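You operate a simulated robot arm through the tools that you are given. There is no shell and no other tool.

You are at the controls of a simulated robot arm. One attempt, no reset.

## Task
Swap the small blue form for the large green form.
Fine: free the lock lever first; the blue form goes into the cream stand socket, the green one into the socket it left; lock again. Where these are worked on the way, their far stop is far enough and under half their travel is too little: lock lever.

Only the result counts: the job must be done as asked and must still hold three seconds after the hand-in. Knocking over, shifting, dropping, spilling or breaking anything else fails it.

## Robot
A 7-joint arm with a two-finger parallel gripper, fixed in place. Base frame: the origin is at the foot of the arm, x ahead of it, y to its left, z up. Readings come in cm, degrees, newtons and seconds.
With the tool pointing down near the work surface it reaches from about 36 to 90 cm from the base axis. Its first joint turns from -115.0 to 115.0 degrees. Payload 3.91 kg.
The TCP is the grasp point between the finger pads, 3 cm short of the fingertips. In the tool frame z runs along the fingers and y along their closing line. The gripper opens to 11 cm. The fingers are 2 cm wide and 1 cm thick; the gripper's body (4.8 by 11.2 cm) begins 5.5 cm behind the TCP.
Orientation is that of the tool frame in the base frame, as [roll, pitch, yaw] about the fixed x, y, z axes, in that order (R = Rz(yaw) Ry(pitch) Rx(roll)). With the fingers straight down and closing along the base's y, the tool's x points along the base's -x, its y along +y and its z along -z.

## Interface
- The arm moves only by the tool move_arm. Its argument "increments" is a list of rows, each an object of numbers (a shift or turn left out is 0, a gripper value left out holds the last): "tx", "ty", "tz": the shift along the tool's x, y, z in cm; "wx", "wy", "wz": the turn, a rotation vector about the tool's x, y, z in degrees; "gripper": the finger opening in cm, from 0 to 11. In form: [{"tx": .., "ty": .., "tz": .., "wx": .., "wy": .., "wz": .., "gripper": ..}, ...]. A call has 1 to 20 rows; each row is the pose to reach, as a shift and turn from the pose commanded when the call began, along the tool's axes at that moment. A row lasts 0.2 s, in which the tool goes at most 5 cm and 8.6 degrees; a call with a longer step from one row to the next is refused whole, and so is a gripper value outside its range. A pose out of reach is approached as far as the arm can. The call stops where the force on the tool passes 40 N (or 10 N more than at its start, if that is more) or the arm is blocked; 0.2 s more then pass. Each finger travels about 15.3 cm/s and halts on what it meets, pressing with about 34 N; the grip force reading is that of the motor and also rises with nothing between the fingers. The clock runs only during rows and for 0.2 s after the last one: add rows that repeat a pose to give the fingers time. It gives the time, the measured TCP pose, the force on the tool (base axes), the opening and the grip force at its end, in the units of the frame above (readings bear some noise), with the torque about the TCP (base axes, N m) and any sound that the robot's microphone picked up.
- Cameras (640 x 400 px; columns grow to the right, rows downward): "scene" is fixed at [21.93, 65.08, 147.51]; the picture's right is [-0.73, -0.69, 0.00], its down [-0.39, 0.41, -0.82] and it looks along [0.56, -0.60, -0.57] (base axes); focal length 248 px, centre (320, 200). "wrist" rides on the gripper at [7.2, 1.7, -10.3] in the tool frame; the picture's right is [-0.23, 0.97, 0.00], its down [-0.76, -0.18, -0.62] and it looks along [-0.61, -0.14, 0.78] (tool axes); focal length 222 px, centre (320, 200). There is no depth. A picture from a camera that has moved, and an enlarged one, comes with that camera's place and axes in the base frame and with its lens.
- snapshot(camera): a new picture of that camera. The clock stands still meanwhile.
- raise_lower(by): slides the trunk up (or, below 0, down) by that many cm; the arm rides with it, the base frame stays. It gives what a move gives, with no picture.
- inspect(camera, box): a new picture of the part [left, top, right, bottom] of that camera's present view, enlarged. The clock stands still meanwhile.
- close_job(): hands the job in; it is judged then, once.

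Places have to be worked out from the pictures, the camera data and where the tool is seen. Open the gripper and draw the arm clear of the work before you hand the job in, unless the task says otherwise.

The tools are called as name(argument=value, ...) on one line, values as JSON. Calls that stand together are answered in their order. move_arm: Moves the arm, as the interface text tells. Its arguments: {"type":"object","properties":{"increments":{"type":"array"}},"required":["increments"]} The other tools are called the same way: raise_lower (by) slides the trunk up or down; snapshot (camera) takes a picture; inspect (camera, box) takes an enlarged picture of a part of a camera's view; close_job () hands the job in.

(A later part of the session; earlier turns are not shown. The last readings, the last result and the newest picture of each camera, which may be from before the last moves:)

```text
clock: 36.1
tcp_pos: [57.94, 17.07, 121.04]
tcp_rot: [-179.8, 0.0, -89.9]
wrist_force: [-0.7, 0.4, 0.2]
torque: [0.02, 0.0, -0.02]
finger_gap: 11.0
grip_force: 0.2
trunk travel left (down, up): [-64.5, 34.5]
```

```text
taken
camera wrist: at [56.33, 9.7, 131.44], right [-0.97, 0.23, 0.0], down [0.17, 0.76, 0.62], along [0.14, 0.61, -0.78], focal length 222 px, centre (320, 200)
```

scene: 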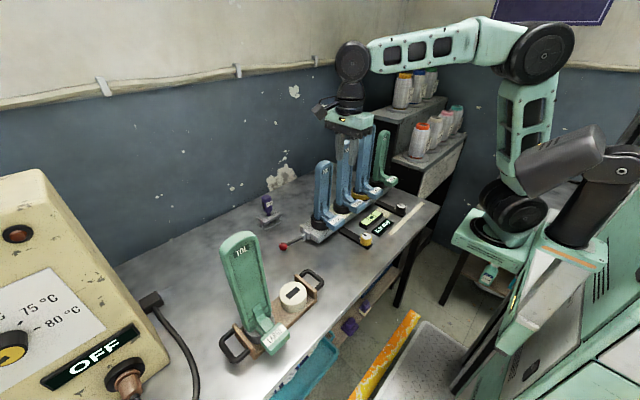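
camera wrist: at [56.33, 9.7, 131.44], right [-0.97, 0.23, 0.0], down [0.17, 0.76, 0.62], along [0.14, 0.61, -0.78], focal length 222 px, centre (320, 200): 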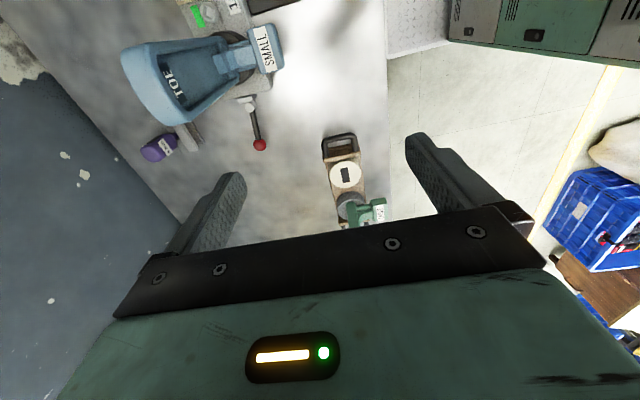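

Yaw -90 is reachable and this view shows the small form from the other side. I zoom in to refine the top's position before descending.

inspect(camera="wrist", box=[100, 0, 292, 140])

inspect(camera="wrist", box=[300, 120, 400, 230])

```text
2.86 times, centred on (196, 70) of wrist
camera zoom: at [56.33, 9.7, 131.44], right [-0.97, 0.23, 0.0], down [0.17, 0.76, 0.62], along [0.14, 0.61, -0.78], focal length 635 px, centre (674, 571)
```

zoom: 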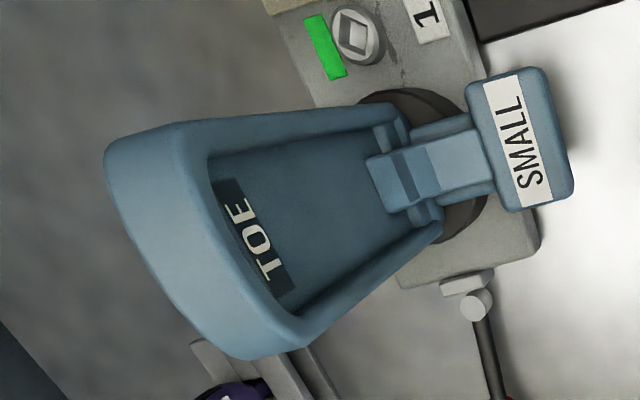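

```text
3.64 times, centred on (350, 175) of wrist
camera zoom: at [56.33, 9.7, 131.44], right [-0.97, 0.23, 0.0], down [0.17, 0.76, 0.62], along [0.14, 0.61, -0.78], focal length 808 px, centre (211, 291)
```

zoom: 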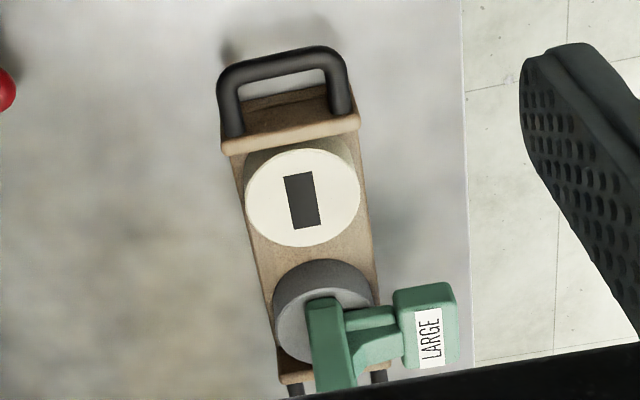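

The blue top is measured at x≈69.5–71.5 and y≈7.9–14.1, with its top edge at z≈112. I move to (71.0, 11.0), still above the forms, with the fingers fully open.

move_arm(increments=[{"ty": -4, "tx": 2}, {"ty": -8, "tx": 4}, {"ty": -12, "tx": 5.8}, {"ty": -13.06, "tx": 6.07}, {"ty": -13.06, "tx": 6.07}])

snapshot(camera="wrist")

inspect(camera="scene", box=[280, 70, 400, 230])

```text
clock: 37.3
tcp_pos: [70.99, 10.77, 120.98]
tcp_rot: [-179.7, -0.1, -90.1]
wrist_force: [-0.7, 0.2, 0.7]
torque: [0.01, -0.03, -0.01]
finger_gap: 10.98
grip_force: 0.1
trunk travel left (down, up): [-64.5, 34.5]
```

```text
taken
camera wrist: at [69.24, 3.45, 131.32], right [-0.97, 0.23, 0.0], down [0.18, 0.76, 0.62], along [0.14, 0.61, -0.78], focal length 222 px, centre (320, 200)
```

wrist: 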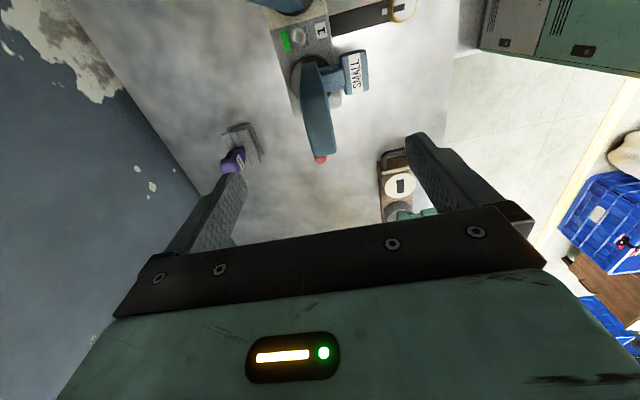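

```text
2.50 times, centred on (340, 150) of scene
camera zoom: at [21.93, 65.08, 147.51], right [-0.73, -0.69, 0.0], down [-0.39, 0.41, -0.82], along [0.56, -0.6, -0.57], focal length 621 px, centre (270, 325)
```

zoom: 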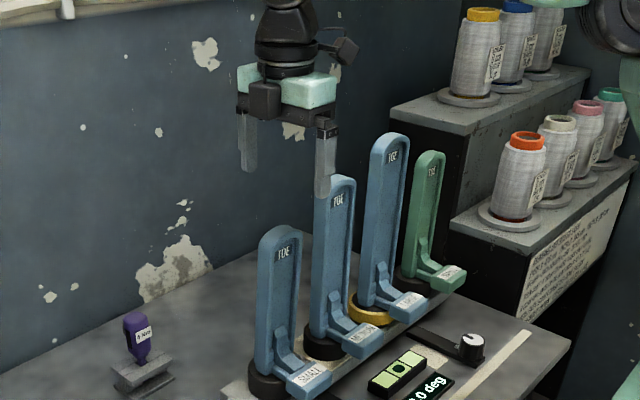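

A black box sits on the tool's -x side of the gripper; that is what touched the form earlier, reaching about 4.4 cm out, so I'll allow for it. I zoom in on the wrist view to check the centring over the form's top.

inspect(camera="wrist", box=[260, 30, 390, 180])

```text
2.67 times, centred on (325, 105) of wrist
camera zoom: at [69.24, 3.45, 131.32], right [-0.97, 0.23, 0.0], down [0.18, 0.76, 0.62], along [0.14, 0.61, -0.78], focal length 592 px, centre (307, 453)
```

zoom: 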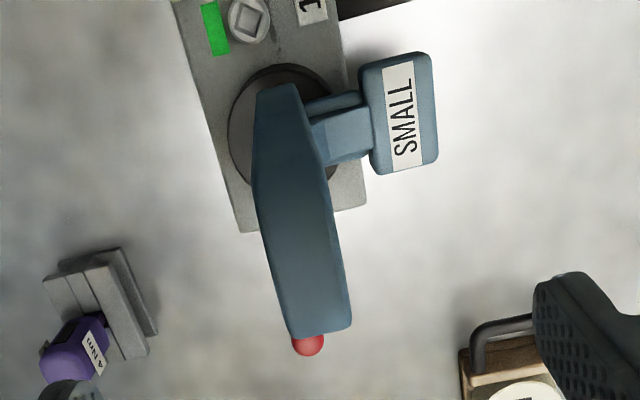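

The top is centred at about (71.07, 11.05), so the fingers straddle it well. I descend to z≈109.5 with a small y correction.

move_arm(increments=[{"tz": 3, "tx": -0.25}, {"tz": 6, "tx": -0.25}, {"tz": 8.5, "tx": -0.25}, {"tz": 10.5, "tx": -0.25}, {"tz": 11.5, "tx": -0.25}, {"tz": 11.5, "tx": -0.25}])

snapshot(camera="wrist")

inspect(camera="scene", box=[280, 100, 400, 250])

```text
clock: 38.7
tcp_pos: [70.86, 11.44, 109.35]
tcp_rot: [-179.8, -0.2, -89.9]
wrist_force: [0.9, 0.5, -0.8]
torque: [-0.01, -0.01, 0.0]
finger_gap: 10.99
grip_force: 0.2
trunk travel left (down, up): [-64.5, 34.5]
```

```text
taken
camera wrist: at [69.21, 4.06, 119.91], right [-0.97, 0.23, 0.0], down [0.18, 0.76, 0.62], along [0.14, 0.61, -0.78], focal length 222 px, centre (320, 200)
```

wrist: 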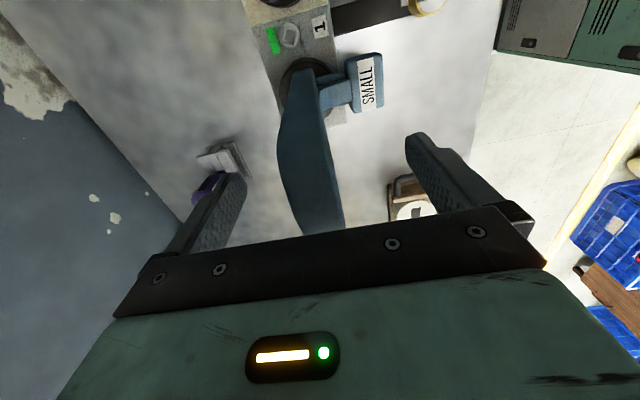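

```text
2.67 times, centred on (340, 175) of scene
camera zoom: at [21.93, 65.08, 147.51], right [-0.73, -0.69, 0.0], down [-0.39, 0.41, -0.82], along [0.56, -0.6, -0.57], focal length 662 px, centre (267, 267)
```

zoom: 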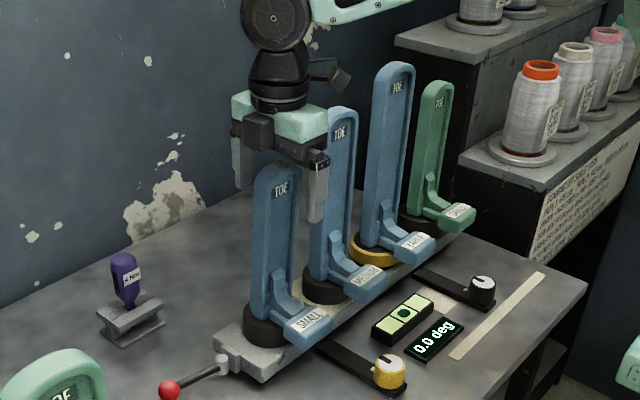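

The form's top is between the fingers. I close the gripper on it in gentle steps and hold.

move_arm(increments=[{"gripper": 8}, {"gripper": 6}, {"gripper": 4.5}, {"gripper": 3.5}, {"gripper": 3}, {"gripper": 2.5}, {"gripper": 2}, {"gripper": 1}, {"gripper": 0}, {"gripper": 0}])

inspect(camera="scene", box=[280, 100, 400, 250])

snapshot(camera="wrist")

```text
clock: 40.9
tcp_pos: [70.98, 11.48, 109.5]
tcp_rot: [-179.8, 0.0, -89.9]
wrist_force: [5.8, -0.4, -0.2]
torque: [0.14, -1.29, 0.0]
finger_gap: 1.17
grip_force: 33.8
trunk travel left (down, up): [-64.5, 34.5]
```

```text
2.67 times, centred on (340, 175) of scene
camera zoom: at [21.93, 65.08, 147.51], right [-0.73, -0.69, 0.0], down [-0.39, 0.41, -0.82], along [0.56, -0.6, -0.57], focal length 662 px, centre (267, 267)
```

zoom: 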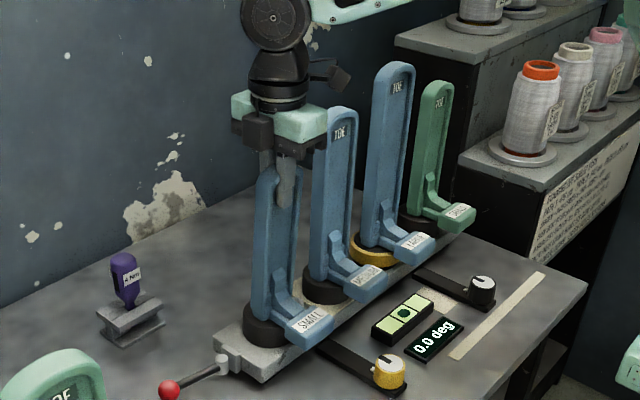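

```text
taken
camera wrist: at [69.27, 4.05, 119.92], right [-0.97, 0.23, 0.0], down [0.17, 0.76, 0.62], along [0.14, 0.61, -0.78], focal length 222 px, centre (320, 200)
```

wrist: 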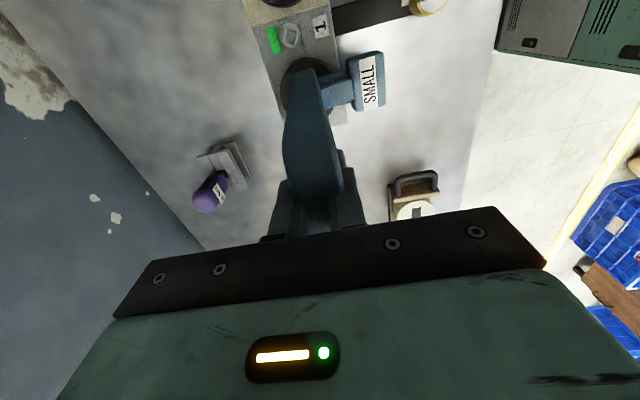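

The fingers hold the form's web at 1.17 cm. A 5.8 N force along +x with -1.29 N·m suggests that the form's foot leans on the socket's -x wall, so I shift +x slightly to relieve it before lifting.

move_arm(increments=[{"ty": -0.15}, {"ty": -0.3}, {"ty": -0.3}])

```text
clock: 41.7
tcp_pos: [71.3, 11.34, 109.55]
tcp_rot: [-179.8, 0.0, -90.0]
wrist_force: [5.2, 2.7, 0.2]
torque: [0.45, -1.16, 0.01]
finger_gap: 1.07
grip_force: 33.8
trunk travel left (down, up): [-64.5, 34.5]
```

The side force eased only slightly, so it is minor. I lift slowly by 3 cm and watch the forces.

move_arm(increments=[{"tz": -0.3}, {"tz": -0.6}, {"tz": -1.0}, {"tz": -1.5}, {"tz": -2}, {"tz": -2.5}, {"tz": -3}, {"tz": -3}])

inspect(camera="scene", box=[280, 100, 400, 250])

snapshot(camera="wrist")

```text
clock: 43.5
tcp_pos: [71.39, 11.23, 112.74]
tcp_rot: [-179.8, 0.0, -89.9]
wrist_force: [3.5, 1.0, 1.9]
torque: [0.17, -0.86, -0.02]
finger_gap: 0.99
grip_force: 33.6
trunk travel left (down, up): [-64.5, 34.5]
```

```text
2.67 times, centred on (340, 175) of scene
camera zoom: at [21.93, 65.08, 147.51], right [-0.73, -0.69, 0.0], down [-0.39, 0.41, -0.82], along [0.56, -0.6, -0.57], focal length 662 px, centre (267, 267)
```

zoom: 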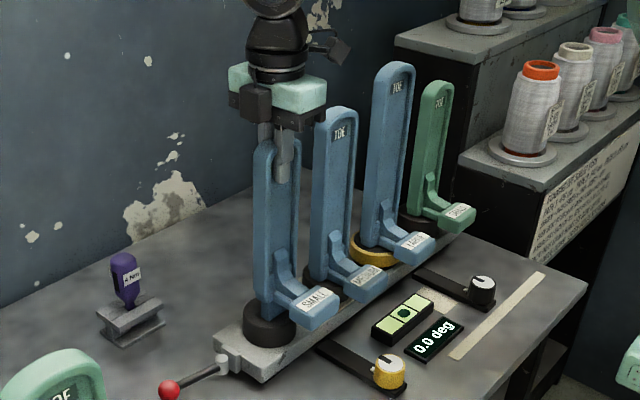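

```text
taken
camera wrist: at [69.72, 3.92, 123.1], right [-0.97, 0.23, 0.0], down [0.17, 0.76, 0.62], along [0.14, 0.61, -0.78], focal length 222 px, centre (320, 200)
```

wrist: 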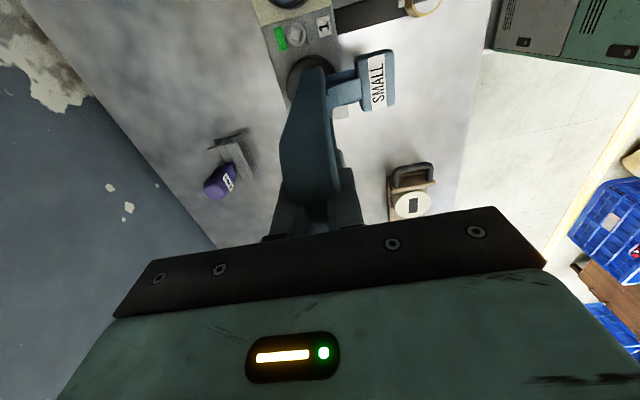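

The form is rising with the fingers and the black puck stays on the bar. I keep lifting another 4 cm until the tang is out.

move_arm(increments=[{"tz": -0.5}, {"tz": -1.0}, {"tz": -1.6}, {"tz": -2.2}, {"tz": -2.8}, {"tz": -3.4}, {"tz": -4}, {"tz": -4}])

inspect(camera="scene", box=[280, 100, 400, 250])

snapshot(camera="wrist")

```text
clock: 45.3
tcp_pos: [71.43, 10.97, 116.62]
tcp_rot: [-179.8, 0.0, -89.8]
wrist_force: [-0.1, 0.3, -3.5]
torque: [0.03, -0.11, 0.02]
finger_gap: 0.98
grip_force: 34.5
trunk travel left (down, up): [-64.5, 34.5]
```

```text
2.67 times, centred on (340, 175) of scene
camera zoom: at [21.93, 65.08, 147.51], right [-0.73, -0.69, 0.0], down [-0.39, 0.41, -0.82], along [0.56, -0.6, -0.57], focal length 662 px, centre (267, 267)
```

zoom: 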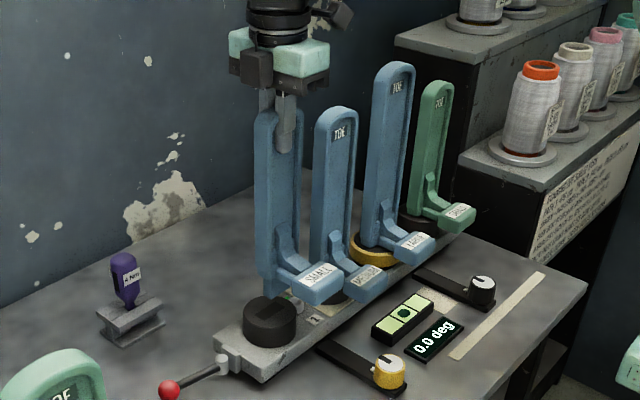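

```text
taken
camera wrist: at [69.68, 3.73, 127.01], right [-0.97, 0.23, 0.0], down [0.17, 0.76, 0.62], along [0.14, 0.61, -0.78], focal length 222 px, centre (320, 200)
```

wrist: 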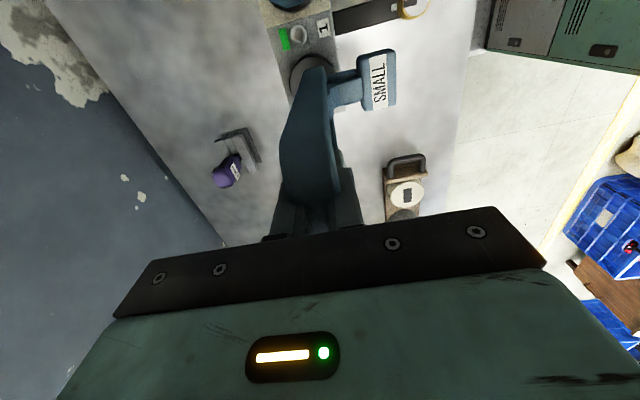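

The form is free: it weighs about 3.5 N and the side forces are gone. I lift a further 7 cm and look at its tang and the emptied socket.

move_arm(increments=[{"tz": -1.5}, {"tz": -3}, {"tz": -4.5}, {"tz": -6}, {"tz": -7}, {"tz": -7}])

inspect(camera="scene", box=[300, 140, 380, 240])

inspect(camera="scene", box=[300, 205, 364, 245])

snapshot(camera="wrist")

```text
clock: 46.7
tcp_pos: [71.2, 11.1, 123.54]
tcp_rot: [-179.9, -0.1, -89.9]
wrist_force: [0.5, 0.2, -4.1]
torque: [0.02, -0.11, 0.01]
finger_gap: 0.99
grip_force: 34.1
trunk travel left (down, up): [-64.5, 34.5]
```

```text
4.00 times, centred on (340, 190) of scene
camera zoom: at [21.93, 65.08, 147.51], right [-0.73, -0.69, 0.0], down [-0.39, 0.41, -0.82], along [0.56, -0.6, -0.57], focal length 993 px, centre (240, 240)
```

zoom: 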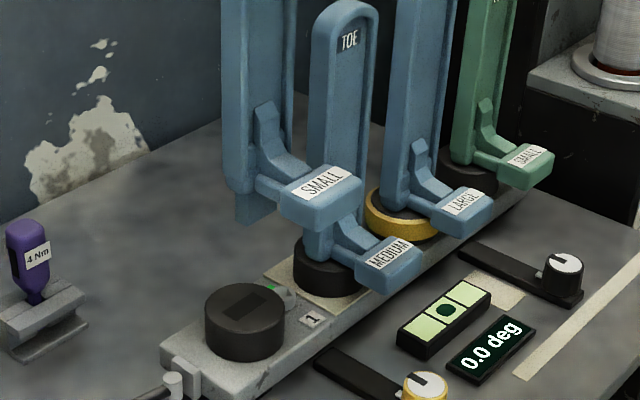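

```text
10.00 times, centred on (332, 225) of scene
camera zoom: at [21.93, 65.08, 147.51], right [-0.73, -0.69, 0.0], down [-0.39, 0.41, -0.82], along [0.56, -0.6, -0.57], focal length 2483 px, centre (200, -50)
```

zoom: 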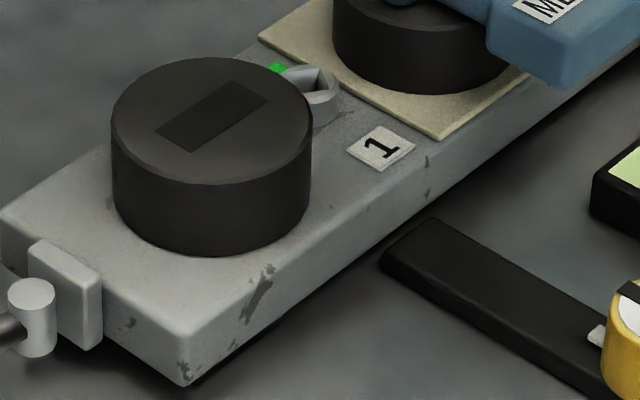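

```text
taken
camera wrist: at [69.61, 3.76, 133.9], right [-0.97, 0.23, 0.0], down [0.18, 0.76, 0.62], along [0.14, 0.61, -0.78], focal length 222 px, centre (320, 200)
```

wrist: 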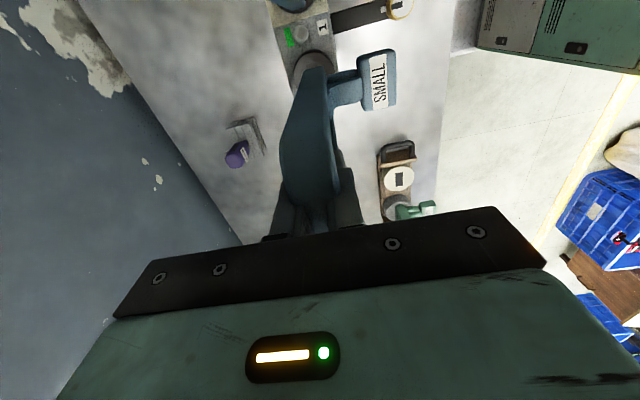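

The tang (a short flat blade) and the emptied slot in puck 1 are visible. I now zoom in on the cream socket and green form in both cameras to fix the target slot's position and angle.

inspect(camera="scene", box=[262, 265, 334, 315])

inspect(camera="wrist", box=[365, 130, 445, 230])

inspect(camera="scene", box=[210, 225, 300, 365])

```text
8.00 times, centred on (298, 290) of scene
camera zoom: at [21.93, 65.08, 147.51], right [-0.73, -0.69, 0.0], down [-0.39, 0.41, -0.82], along [0.56, -0.6, -0.57], focal length 1987 px, centre (496, -520)
```

zoom: 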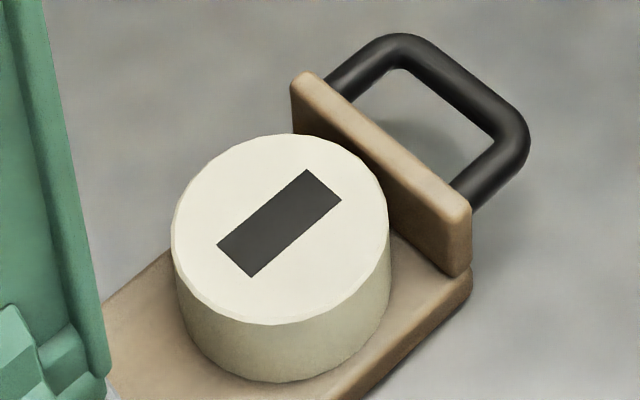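

```text
4.00 times, centred on (405, 180) of wrist
camera zoom: at [69.61, 3.76, 133.9], right [-0.97, 0.23, 0.0], down [0.18, 0.76, 0.62], along [0.14, 0.61, -0.78], focal length 888 px, centre (-20, 280)
```

zoom: 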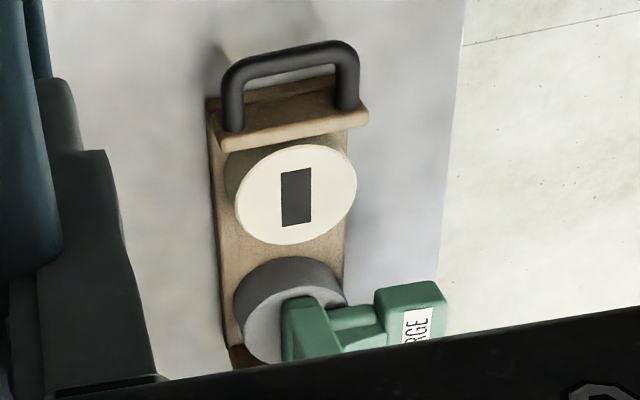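

```text
2.86 times, centred on (255, 295) of scene
camera zoom: at [21.93, 65.08, 147.51], right [-0.73, -0.69, 0.0], down [-0.39, 0.41, -0.82], along [0.56, -0.6, -0.57], focal length 710 px, centre (506, -71)
```

zoom: 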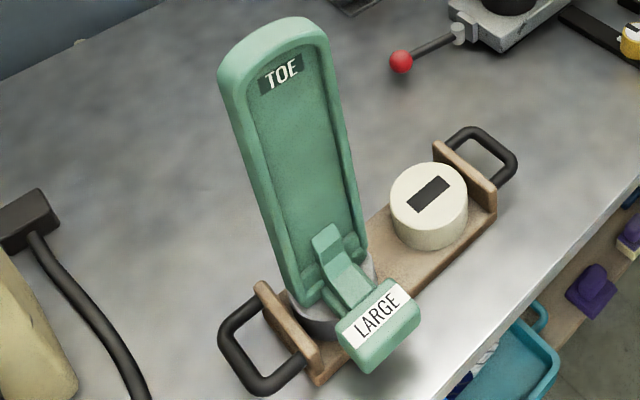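

The cream slot triangulates to (57.0, 39.15, 85.6), 1.9 × 4.2 cm, aligned with y to within 1°. I zoom in on the tang of the held form to find its offset from the tool.

inspect(camera="scene", box=[318, 165, 366, 205])

inspect(camera="scene", box=[310, 90, 374, 200])

```text
10.00 times, centred on (342, 185) of scene
camera zoom: at [21.93, 65.08, 147.51], right [-0.73, -0.69, 0.0], down [-0.39, 0.41, -0.82], along [0.56, -0.6, -0.57], focal length 2483 px, centre (100, 350)
```

zoom: 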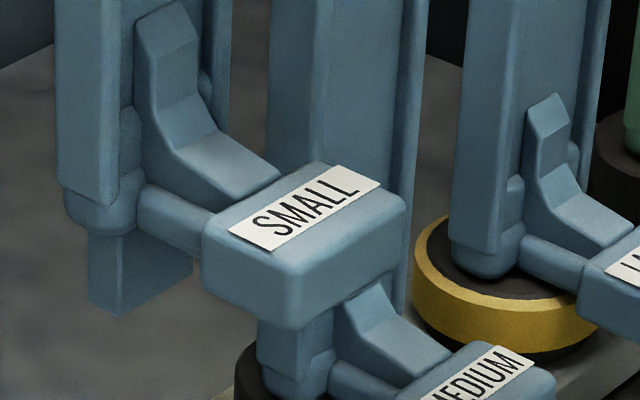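

```text
3.64 times, centred on (342, 145) of scene
camera zoom: at [21.93, 65.08, 147.51], right [-0.73, -0.69, 0.0], down [-0.39, 0.41, -0.82], along [0.56, -0.6, -0.57], focal length 903 px, centre (240, 400)
```

zoom: 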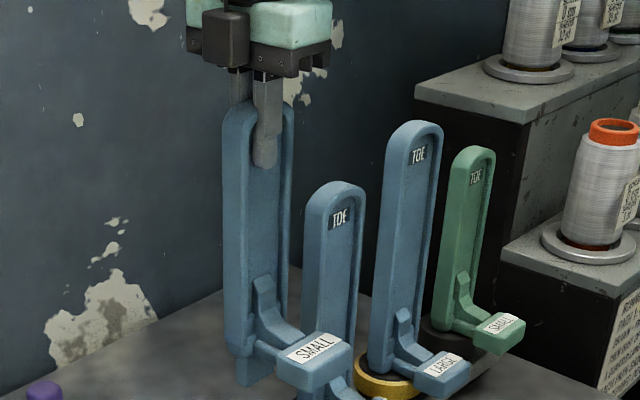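

The held form hangs vertically, with its tang about 0.65 cm toward -x of the tool axis and the tang bottom about 23.6 cm below the TCP. I carry it at this height to just above the cream socket.

move_arm(increments=[{"tx": -1.2, "ty": 0.6}, {"tx": -3.5, "ty": 1.7}, {"tx": -6, "ty": 2.9}, {"tx": -9, "ty": 4.4}, {"tx": -12, "ty": 5.8}, {"tx": -15, "ty": 7.3}, {"tx": -18, "ty": 8.8}, {"tx": -21, "ty": 10.2}, {"tx": -23.5, "ty": 11.4}, {"tx": -25.5, "ty": 12.4}, {"tx": -27, "ty": 13.15}, {"tx": -27.8, "ty": 13.5}, {"tx": -28.05, "ty": 13.65}, {"tx": -28.05, "ty": 13.65}])

snapshot(camera="scene")

snapshot(camera="wrist")

```text
clock: 49.7
tcp_pos: [57.45, 39.04, 123.53]
tcp_rot: [-179.7, -0.2, -90.0]
wrist_force: [-0.3, 0.1, -4.6]
torque: [0.01, -0.07, 0.01]
finger_gap: 0.98
grip_force: 34.2
trunk travel left (down, up): [-64.5, 34.5]
```

```text
taken
```

scene: 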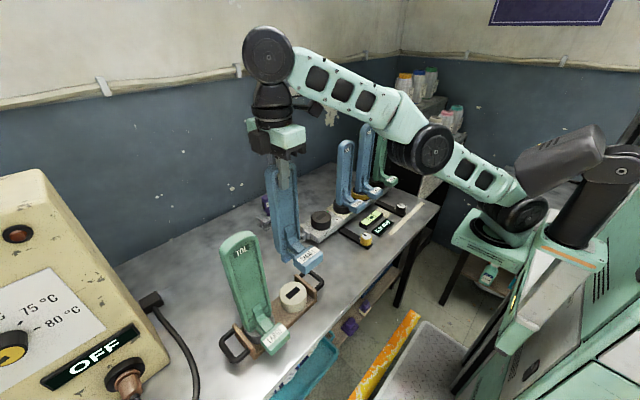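

```text
taken
camera wrist: at [55.87, 31.74, 133.94], right [-0.97, 0.23, 0.0], down [0.18, 0.76, 0.62], along [0.14, 0.61, -0.78], focal length 222 px, centre (320, 200)
```

wrist: 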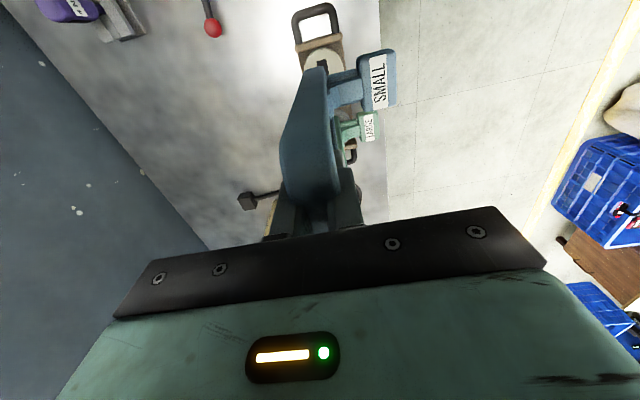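

The form hangs above the cream socket. I lower it until the tang is about 2 cm above the slot, then check the alignment.

move_arm(increments=[{"tz": 2}, {"tz": 4.5}, {"tz": 7}, {"tz": 9}, {"tz": 10.5}, {"tz": 11.5}, {"tz": 11.5}])

inspect(camera="scene", box=[262, 255, 342, 305])

inspect(camera="scene", box=[210, 100, 330, 340])

```text
clock: 51.3
tcp_pos: [57.72, 39.27, 111.9]
tcp_rot: [-179.9, -0.1, -90.0]
wrist_force: [0.2, 0.8, -4.8]
torque: [0.01, -0.07, 0.02]
finger_gap: 0.98
grip_force: 33.4
trunk travel left (down, up): [-64.5, 34.5]
```

```text
8.00 times, centred on (302, 280) of scene
camera zoom: at [21.93, 65.08, 147.51], right [-0.73, -0.69, 0.0], down [-0.39, 0.41, -0.82], along [0.56, -0.6, -0.57], focal length 1987 px, centre (464, -440)
```

zoom: 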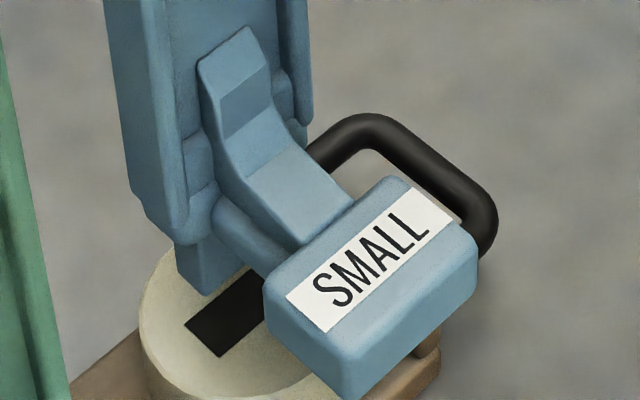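

```text
1.67 times, centred on (270, 220) of scene
camera zoom: at [21.93, 65.08, 147.51], right [-0.73, -0.69, 0.0], down [-0.39, 0.41, -0.82], along [0.56, -0.6, -0.57], focal length 414 px, centre (403, 167)
```

zoom: 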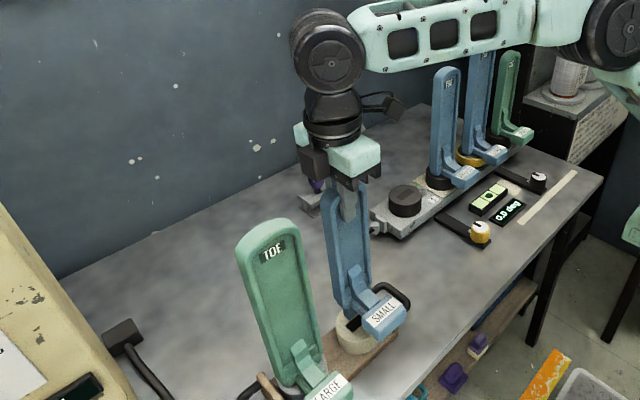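

The tang is close above the slot. I lower 1.5 cm more and compare the tang's bottom corners with the slot corners again.

move_arm(increments=[{"tz": 0.5}, {"tz": 1.0}, {"tz": 1.5}, {"tz": 1.5}])

inspect(camera="scene", box=[275, 275, 323, 305])

```text
clock: 52.3
tcp_pos: [57.62, 39.35, 110.56]
tcp_rot: [-179.9, -0.1, -89.9]
wrist_force: [0.9, 0.8, -3.6]
torque: [0.05, -0.03, -0.03]
finger_gap: 1.0
grip_force: 34.3
trunk travel left (down, up): [-64.5, 34.5]
```

```text
13.33 times, centred on (299, 290) of scene
camera zoom: at [21.93, 65.08, 147.51], right [-0.73, -0.69, 0.0], down [-0.39, 0.41, -0.82], along [0.56, -0.6, -0.57], focal length 3311 px, centre (600, -1000)
```

zoom: 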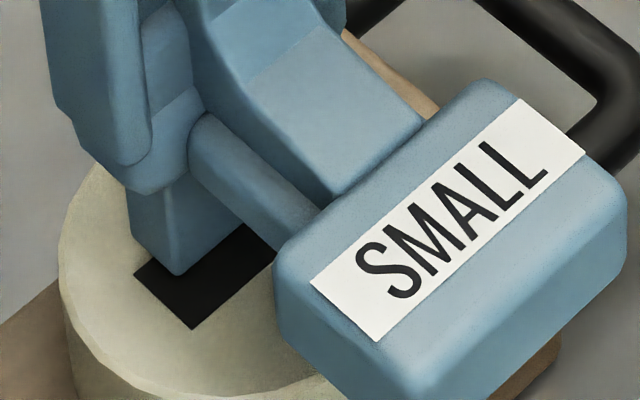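

I zoom in much further on the tang's lower corner and the slot's corner to read the offset accurately.

inspect(camera="scene", box=[281, 286, 297, 302])

inspect(camera="wrist", box=[270, 0, 400, 120])

```text
16.00 times, centred on (289, 294) of scene
camera zoom: at [21.93, 65.08, 147.51], right [-0.73, -0.69, 0.0], down [-0.39, 0.41, -0.82], along [0.56, -0.6, -0.57], focal length 3974 px, centre (816, -1304)
```

zoom: 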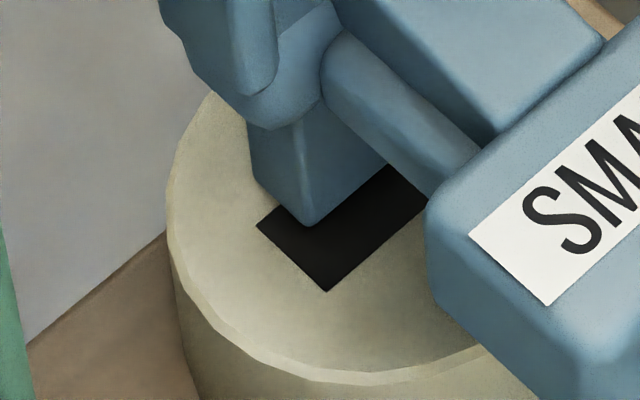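

```text
3.33 times, centred on (335, 60) of wrist
camera zoom: at [55.87, 32.0, 120.9], right [-0.97, 0.23, 0.0], down [0.18, 0.76, 0.62], along [0.14, 0.61, -0.78], focal length 740 px, centre (270, 667)
```

zoom: 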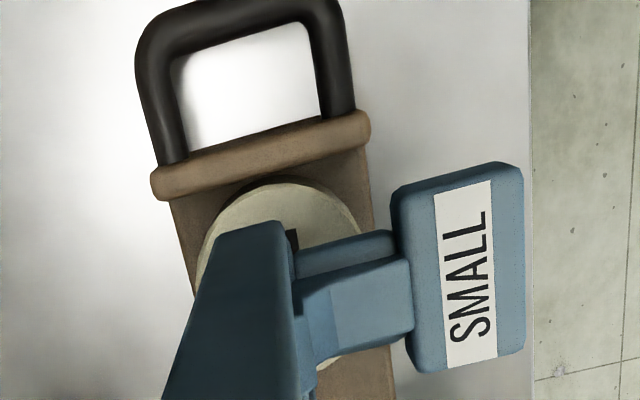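

The tang looks nearly centred over the slot, perhaps 0.2 cm too far in +x. I lower another 0.8 cm to cut the parallax and read again.

move_arm(increments=[{"tz": 0.3}, {"tz": 0.6}, {"tz": 0.8}, {"tz": 0.8}])

inspect(camera="scene", box=[281, 286, 297, 302])

```text
clock: 53.3
tcp_pos: [57.57, 39.28, 109.84]
tcp_rot: [-179.9, 0.0, -89.8]
wrist_force: [-2.3, 0.3, 3.8]
torque: [-0.01, 0.71, -0.04]
finger_gap: 0.96
grip_force: 34.1
trunk travel left (down, up): [-64.5, 34.5]
```

```text
16.00 times, centred on (289, 294) of scene
camera zoom: at [21.93, 65.08, 147.51], right [-0.73, -0.69, 0.0], down [-0.39, 0.41, -0.82], along [0.56, -0.6, -0.57], focal length 3974 px, centre (816, -1304)
```

zoom: 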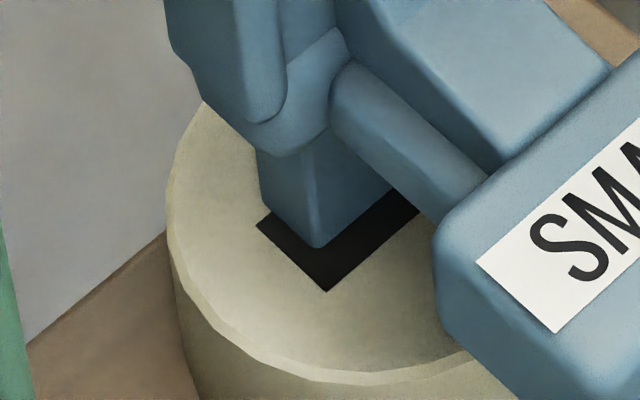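

Light contact (about 8 N): the tang's back edge rests on the rim and it sits about 0.55 cm too far in +x and 0.2 cm short in y. I lift 0.6 cm, shift by (-0.57, +0.2) and check again.

move_arm(increments=[{"tz": -0.3}, {"tz": -0.7}, {"tz": -0.7, "tx": -0.1, "ty": 0.3}, {"tz": -0.7, "tx": -0.2, "ty": 0.57}, {"tz": -0.4, "tx": -0.2, "ty": 0.57}, {"tz": -0.1, "tx": -0.2, "ty": 0.57}, {"tz": -0.1, "tx": -0.2, "ty": 0.57}])

inspect(camera="scene", box=[281, 286, 297, 302])

```text
clock: 54.9
tcp_pos: [56.91, 39.4, 109.75]
tcp_rot: [-179.8, -0.2, -89.8]
wrist_force: [0.5, 0.3, -3.6]
torque: [-0.02, -0.03, -0.02]
finger_gap: 0.98
grip_force: 34.2
trunk travel left (down, up): [-64.5, 34.5]
```

```text
16.00 times, centred on (289, 294) of scene
camera zoom: at [21.93, 65.08, 147.51], right [-0.73, -0.69, 0.0], down [-0.39, 0.41, -0.82], along [0.56, -0.6, -0.57], focal length 3974 px, centre (816, -1304)
```

zoom: 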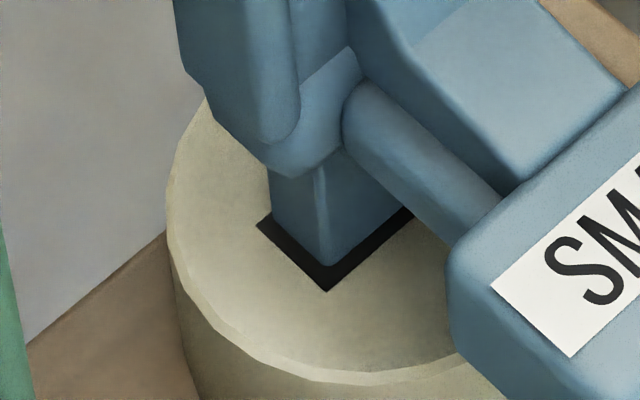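

The tang now sits over the slot with no contact, within about 0.1 cm of centre. I make a 0.1 cm trim and lower it slowly into the socket.

move_arm(increments=[{"ty": 0.1, "tx": -0.08}, {"ty": 0.1, "tx": -0.08, "tz": 0.3}, {"ty": 0.1, "tx": -0.08, "tz": 0.6}, {"ty": 0.1, "tx": -0.08, "tz": 0.9}, {"ty": 0.1, "tx": -0.08, "tz": 1.2}, {"ty": 0.1, "tx": -0.08, "tz": 1.2}])

inspect(camera="scene", box=[281, 286, 297, 302])

```text
clock: 56.3
tcp_pos: [57.04, 39.47, 108.54]
tcp_rot: [-179.8, -0.2, -89.9]
wrist_force: [0.2, -0.4, -4.1]
torque: [0.01, -0.06, 0.01]
finger_gap: 0.96
grip_force: 34.0
trunk travel left (down, up): [-64.5, 34.5]
```

```text
16.00 times, centred on (289, 294) of scene
camera zoom: at [21.93, 65.08, 147.51], right [-0.73, -0.69, 0.0], down [-0.39, 0.41, -0.82], along [0.56, -0.6, -0.57], focal length 3974 px, centre (816, -1304)
```

zoom: 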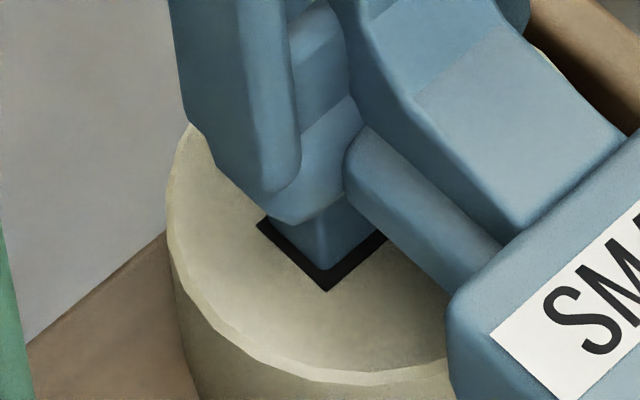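

The tang is going in freely. I continue down slowly until it seats.

move_arm(increments=[{"tz": 0.3}, {"tz": 0.6}, {"tz": 0.9}, {"tz": 1.2}, {"tz": 1.4}, {"tz": 1.4}])

inspect(camera="scene", box=[273, 278, 305, 310])

```text
clock: 57.7
tcp_pos: [57.11, 39.49, 107.19]
tcp_rot: [-179.8, -0.2, -89.8]
wrist_force: [-1.2, -0.1, -4.6]
torque: [-0.01, 0.01, -0.02]
finger_gap: 0.98
grip_force: 34.0
trunk travel left (down, up): [-64.5, 34.5]
```

```text
12.50 times, centred on (289, 294) of scene
camera zoom: at [21.93, 65.08, 147.51], right [-0.73, -0.69, 0.0], down [-0.39, 0.41, -0.82], along [0.56, -0.6, -0.57], focal length 3104 px, centre (708, -975)
```

zoom: 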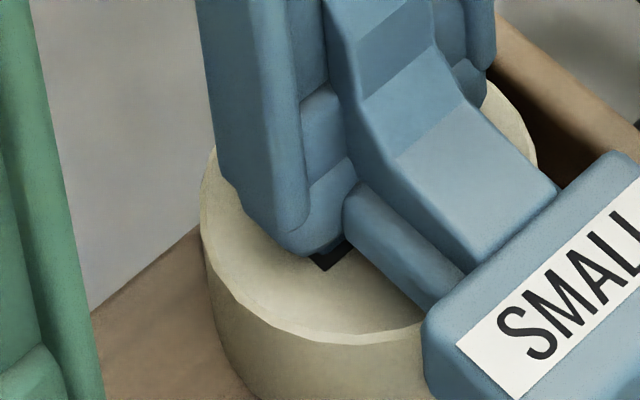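

Almost down, and still without contact. I go the last fraction in 0.15 cm steps.

move_arm(increments=[{"tz": 0.15}, {"tz": 0.3}, {"tz": 0.4}, {"tz": 0.4}])

inspect(camera="scene", box=[273, 278, 305, 310])

```text
clock: 58.7
tcp_pos: [57.05, 39.37, 106.88]
tcp_rot: [-179.8, -0.1, -89.9]
wrist_force: [-0.7, -1.1, -4.7]
torque: [0.01, -0.11, -0.04]
finger_gap: 0.97
grip_force: 34.0
trunk travel left (down, up): [-64.5, 34.5]
```

```text
12.50 times, centred on (289, 294) of scene
camera zoom: at [21.93, 65.08, 147.51], right [-0.73, -0.69, 0.0], down [-0.39, 0.41, -0.82], along [0.56, -0.6, -0.57], focal length 3104 px, centre (708, -975)
```

zoom: 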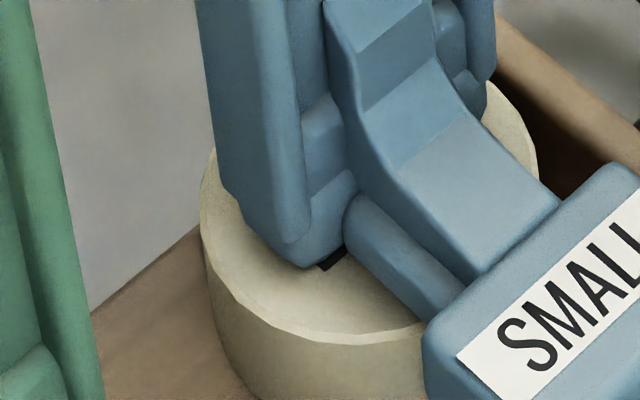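

There is still only the form's weight on the wrist. I continue in small steps until the force shows it seated.

move_arm(increments=[{"tz": 0.1}, {"tz": 0.2}, {"tz": 0.3}, {"tz": 0.3}])

```text
clock: 59.7
tcp_pos: [57.11, 39.46, 106.44]
tcp_rot: [-179.9, 0.0, -89.9]
wrist_force: [-1.7, -1.4, 0.6]
torque: [-0.31, 0.47, -0.04]
finger_gap: 1.0
grip_force: 34.1
trunk travel left (down, up): [-64.5, 34.5]
```

The wrist force rose by about 5 N, so the form is bottoming. I check the picture for full seating.

inspect(camera="scene", box=[273, 278, 305, 310])

inspect(camera="scene", box=[220, 120, 340, 330])

```text
12.50 times, centred on (289, 294) of scene
camera zoom: at [21.93, 65.08, 147.51], right [-0.73, -0.69, 0.0], down [-0.39, 0.41, -0.82], along [0.56, -0.6, -0.57], focal length 3104 px, centre (708, -975)
```

zoom: 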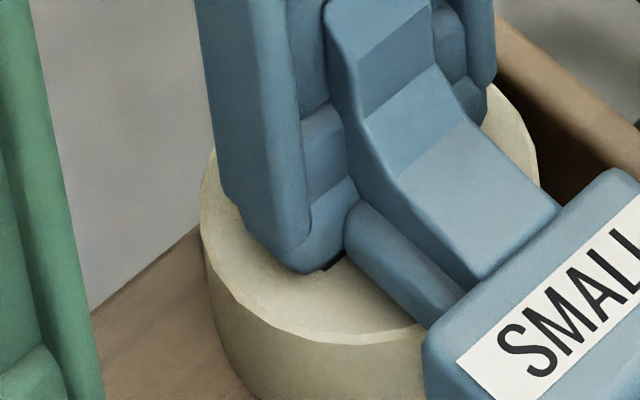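

```text
1.90 times, centred on (280, 225) of scene
camera zoom: at [21.93, 65.08, 147.51], right [-0.73, -0.69, 0.0], down [-0.39, 0.41, -0.82], along [0.56, -0.6, -0.57], focal length 473 px, centre (396, 152)
```

zoom: 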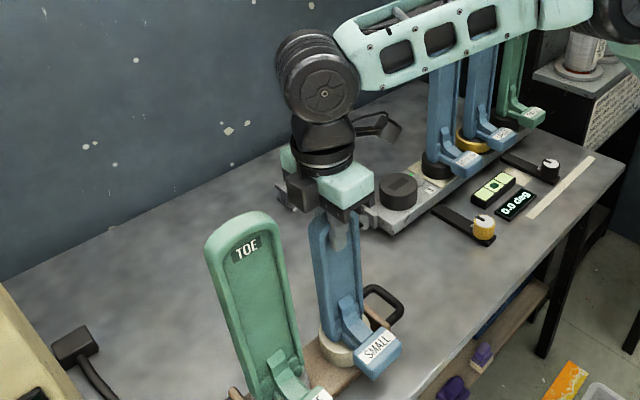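

The foot sits on the cream top. I press 0.15 cm more to be sure it is fully home, then open the fingers to 6 cm and rise straight up.

move_arm(increments=[{"tz": 0.1}, {"tz": 0.15}, {"tz": 0.15}])

move_arm(increments=[{"tz": -0.1, "gripper": 1.6}, {"tz": -0.1, "gripper": 2.5}, {"tz": -0.1, "gripper": 4}, {"tz": -0.1, "gripper": 6}, {"tz": -0.1, "gripper": 6.5}, {"tz": -0.1, "gripper": 6.5}])

inspect(camera="scene", box=[220, 120, 340, 330])

```text
clock: 60.5
tcp_pos: [57.07, 39.5, 106.61]
tcp_rot: [-179.7, 0.1, -90.0]
wrist_force: [-2.1, -2.2, 18.5]
torque: [-0.9, 0.56, 0.06]
finger_gap: 0.97
grip_force: 34.5
trunk travel left (down, up): [-64.5, 34.5]
```

```text
clock: 61.9
tcp_pos: [57.18, 39.54, 106.46]
tcp_rot: [-179.8, 0.0, -89.9]
wrist_force: [-0.1, 1.1, 0.2]
torque: [0.01, -0.03, -0.02]
finger_gap: 6.52
grip_force: 0.1
trunk travel left (down, up): [-64.5, 34.5]
```

```text
1.90 times, centred on (280, 225) of scene
camera zoom: at [21.93, 65.08, 147.51], right [-0.73, -0.69, 0.0], down [-0.39, 0.41, -0.82], along [0.56, -0.6, -0.57], focal length 473 px, centre (396, 152)
```

zoom: 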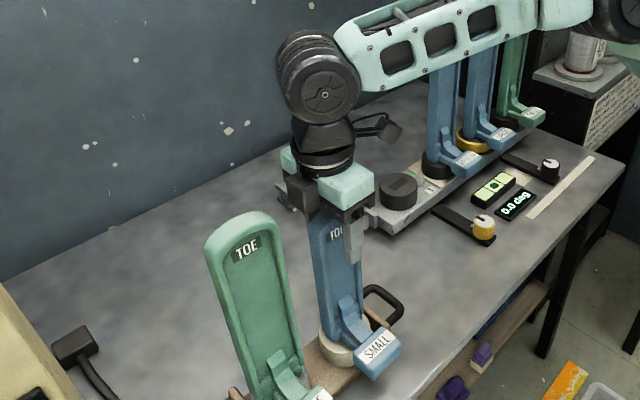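

It pressed back firmly (seated), and the fingers are now open around it. I rise straight up 16 cm.

move_arm(increments=[{"tz": -1}, {"tz": -3}, {"tz": -6}, {"tz": -9.5}, {"tz": -13}, {"tz": -16}, {"tz": -16}])

snapshot(camera="scene")

snapshot(camera="wrist")

inspect(camera="scene", box=[200, 200, 340, 370])

```text
clock: 63.5
tcp_pos: [57.1, 39.51, 122.24]
tcp_rot: [-179.9, -0.2, -89.9]
wrist_force: [0.6, 0.5, -0.5]
torque: [0.01, 0.0, -0.04]
finger_gap: 6.49
grip_force: 0.1
trunk travel left (down, up): [-64.5, 34.5]
```

```text
taken
```

scene: 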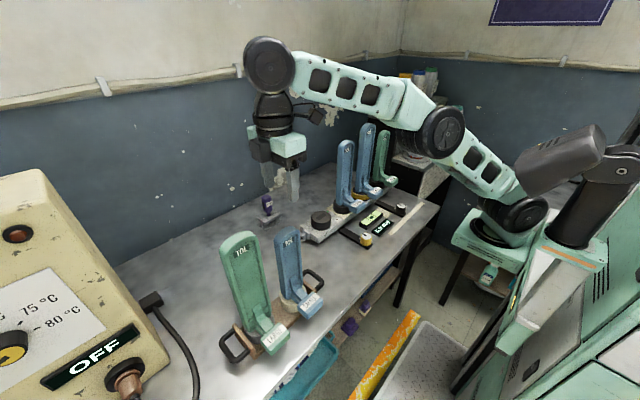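

```text
taken
camera wrist: at [55.49, 32.1, 132.68], right [-0.97, 0.23, 0.0], down [0.17, 0.76, 0.62], along [0.14, 0.61, -0.78], focal length 222 px, centre (320, 200)
```

wrist: 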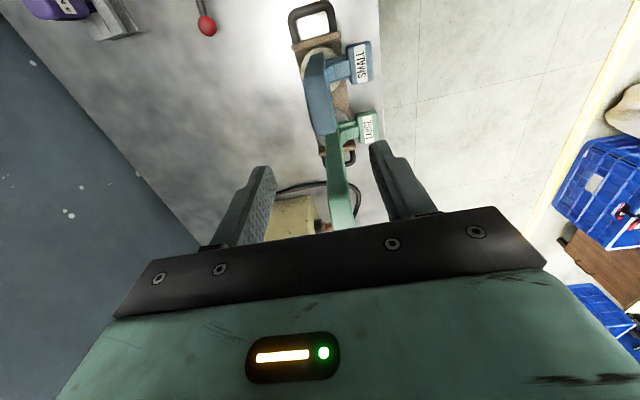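

```text
2.35 times, centred on (270, 285) of scene
camera zoom: at [21.93, 65.08, 147.51], right [-0.73, -0.69, 0.0], down [-0.39, 0.41, -0.82], along [0.56, -0.6, -0.57], focal length 584 px, centre (438, 0)
```

zoom: 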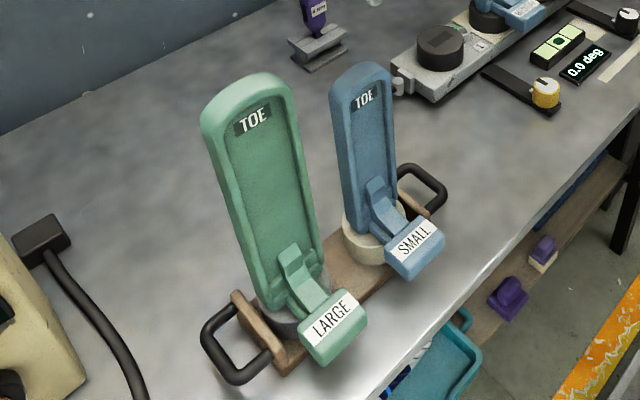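

Blue now stands in the cream socket. The same tool orientation works for the green form, so I rise slightly and move over it with the fingers open to measure its top.

move_arm(increments=[{"tz": -2, "gripper": 11}, {"tz": -3, "tx": -2}, {"tz": -3, "tx": -5}, {"tz": -3, "tx": -8}, {"tz": -3, "tx": -10}, {"tz": -3, "tx": -10}])

snapshot(camera="wrist")

inspect(camera="wrist", box=[260, 30, 390, 180])

inspect(camera="scene", box=[190, 100, 330, 370])

```text
clock: 64.9
tcp_pos: [54.47, 42.37, 121.53]
tcp_rot: [-179.8, 0.0, -90.0]
wrist_force: [0.6, -0.6, 0.0]
torque: [-0.04, 0.0, 0.03]
finger_gap: 11.01
grip_force: 0.0
out of reach, approached as far as the arm can: row 1, 2, 3, 4, 5, 6
trunk travel left (down, up): [-64.5, 34.5]
```

```text
taken
camera wrist: at [52.75, 34.99, 131.97], right [-0.97, 0.23, 0.0], down [0.18, 0.76, 0.62], along [0.14, 0.61, -0.78], focal length 222 px, centre (320, 200)
```

wrist: 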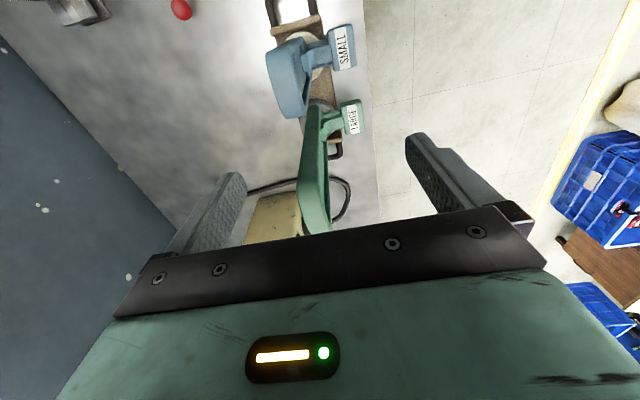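

```text
2.67 times, centred on (325, 105) of wrist
camera zoom: at [52.75, 34.99, 131.97], right [-0.97, 0.23, 0.0], down [0.18, 0.76, 0.62], along [0.14, 0.61, -0.78], focal length 592 px, centre (307, 453)
```

zoom: 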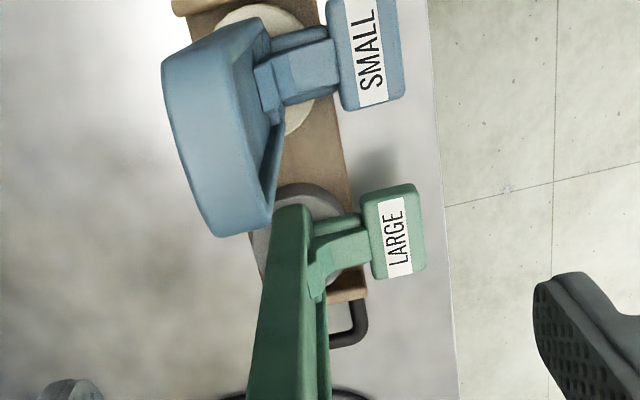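

```text
1.48 times, centred on (260, 235) of scene
camera zoom: at [21.93, 65.08, 147.51], right [-0.73, -0.69, 0.0], down [-0.39, 0.41, -0.82], along [0.56, -0.6, -0.57], focal length 368 px, centre (409, 148)
```

zoom: 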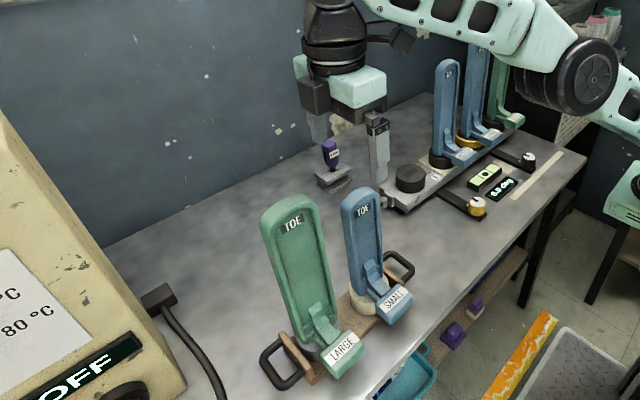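

The arm is at its reach limit at this height and trunk setting (it stopped at (54.5, 42.4, 121.5), clear of everything). I raise the trunk to gain reach.

raise_lower(by=20)

move_arm(increments=[{"tz": 0}, {"tz": 0}])

```text
clock: 67.1
tcp_pos: [54.42, 42.27, 141.54]
tcp_rot: [-179.8, -0.2, -90.0]
wrist_force: [-0.5, 0.1, 0.5]
torque: [0.0, -0.02, 0.0]
finger_gap: 10.99
grip_force: 0.0
trunk travel left (down, up): [-84.5, 14.5]
```

```text
clock: 67.7
tcp_pos: [54.54, 42.33, 141.62]
tcp_rot: [-179.9, 0.1, -89.9]
wrist_force: [-0.9, 0.6, 0.1]
torque: [0.0, 0.01, -0.01]
finger_gap: 10.98
grip_force: 0.1
trunk travel left (down, up): [-84.5, 14.5]
```

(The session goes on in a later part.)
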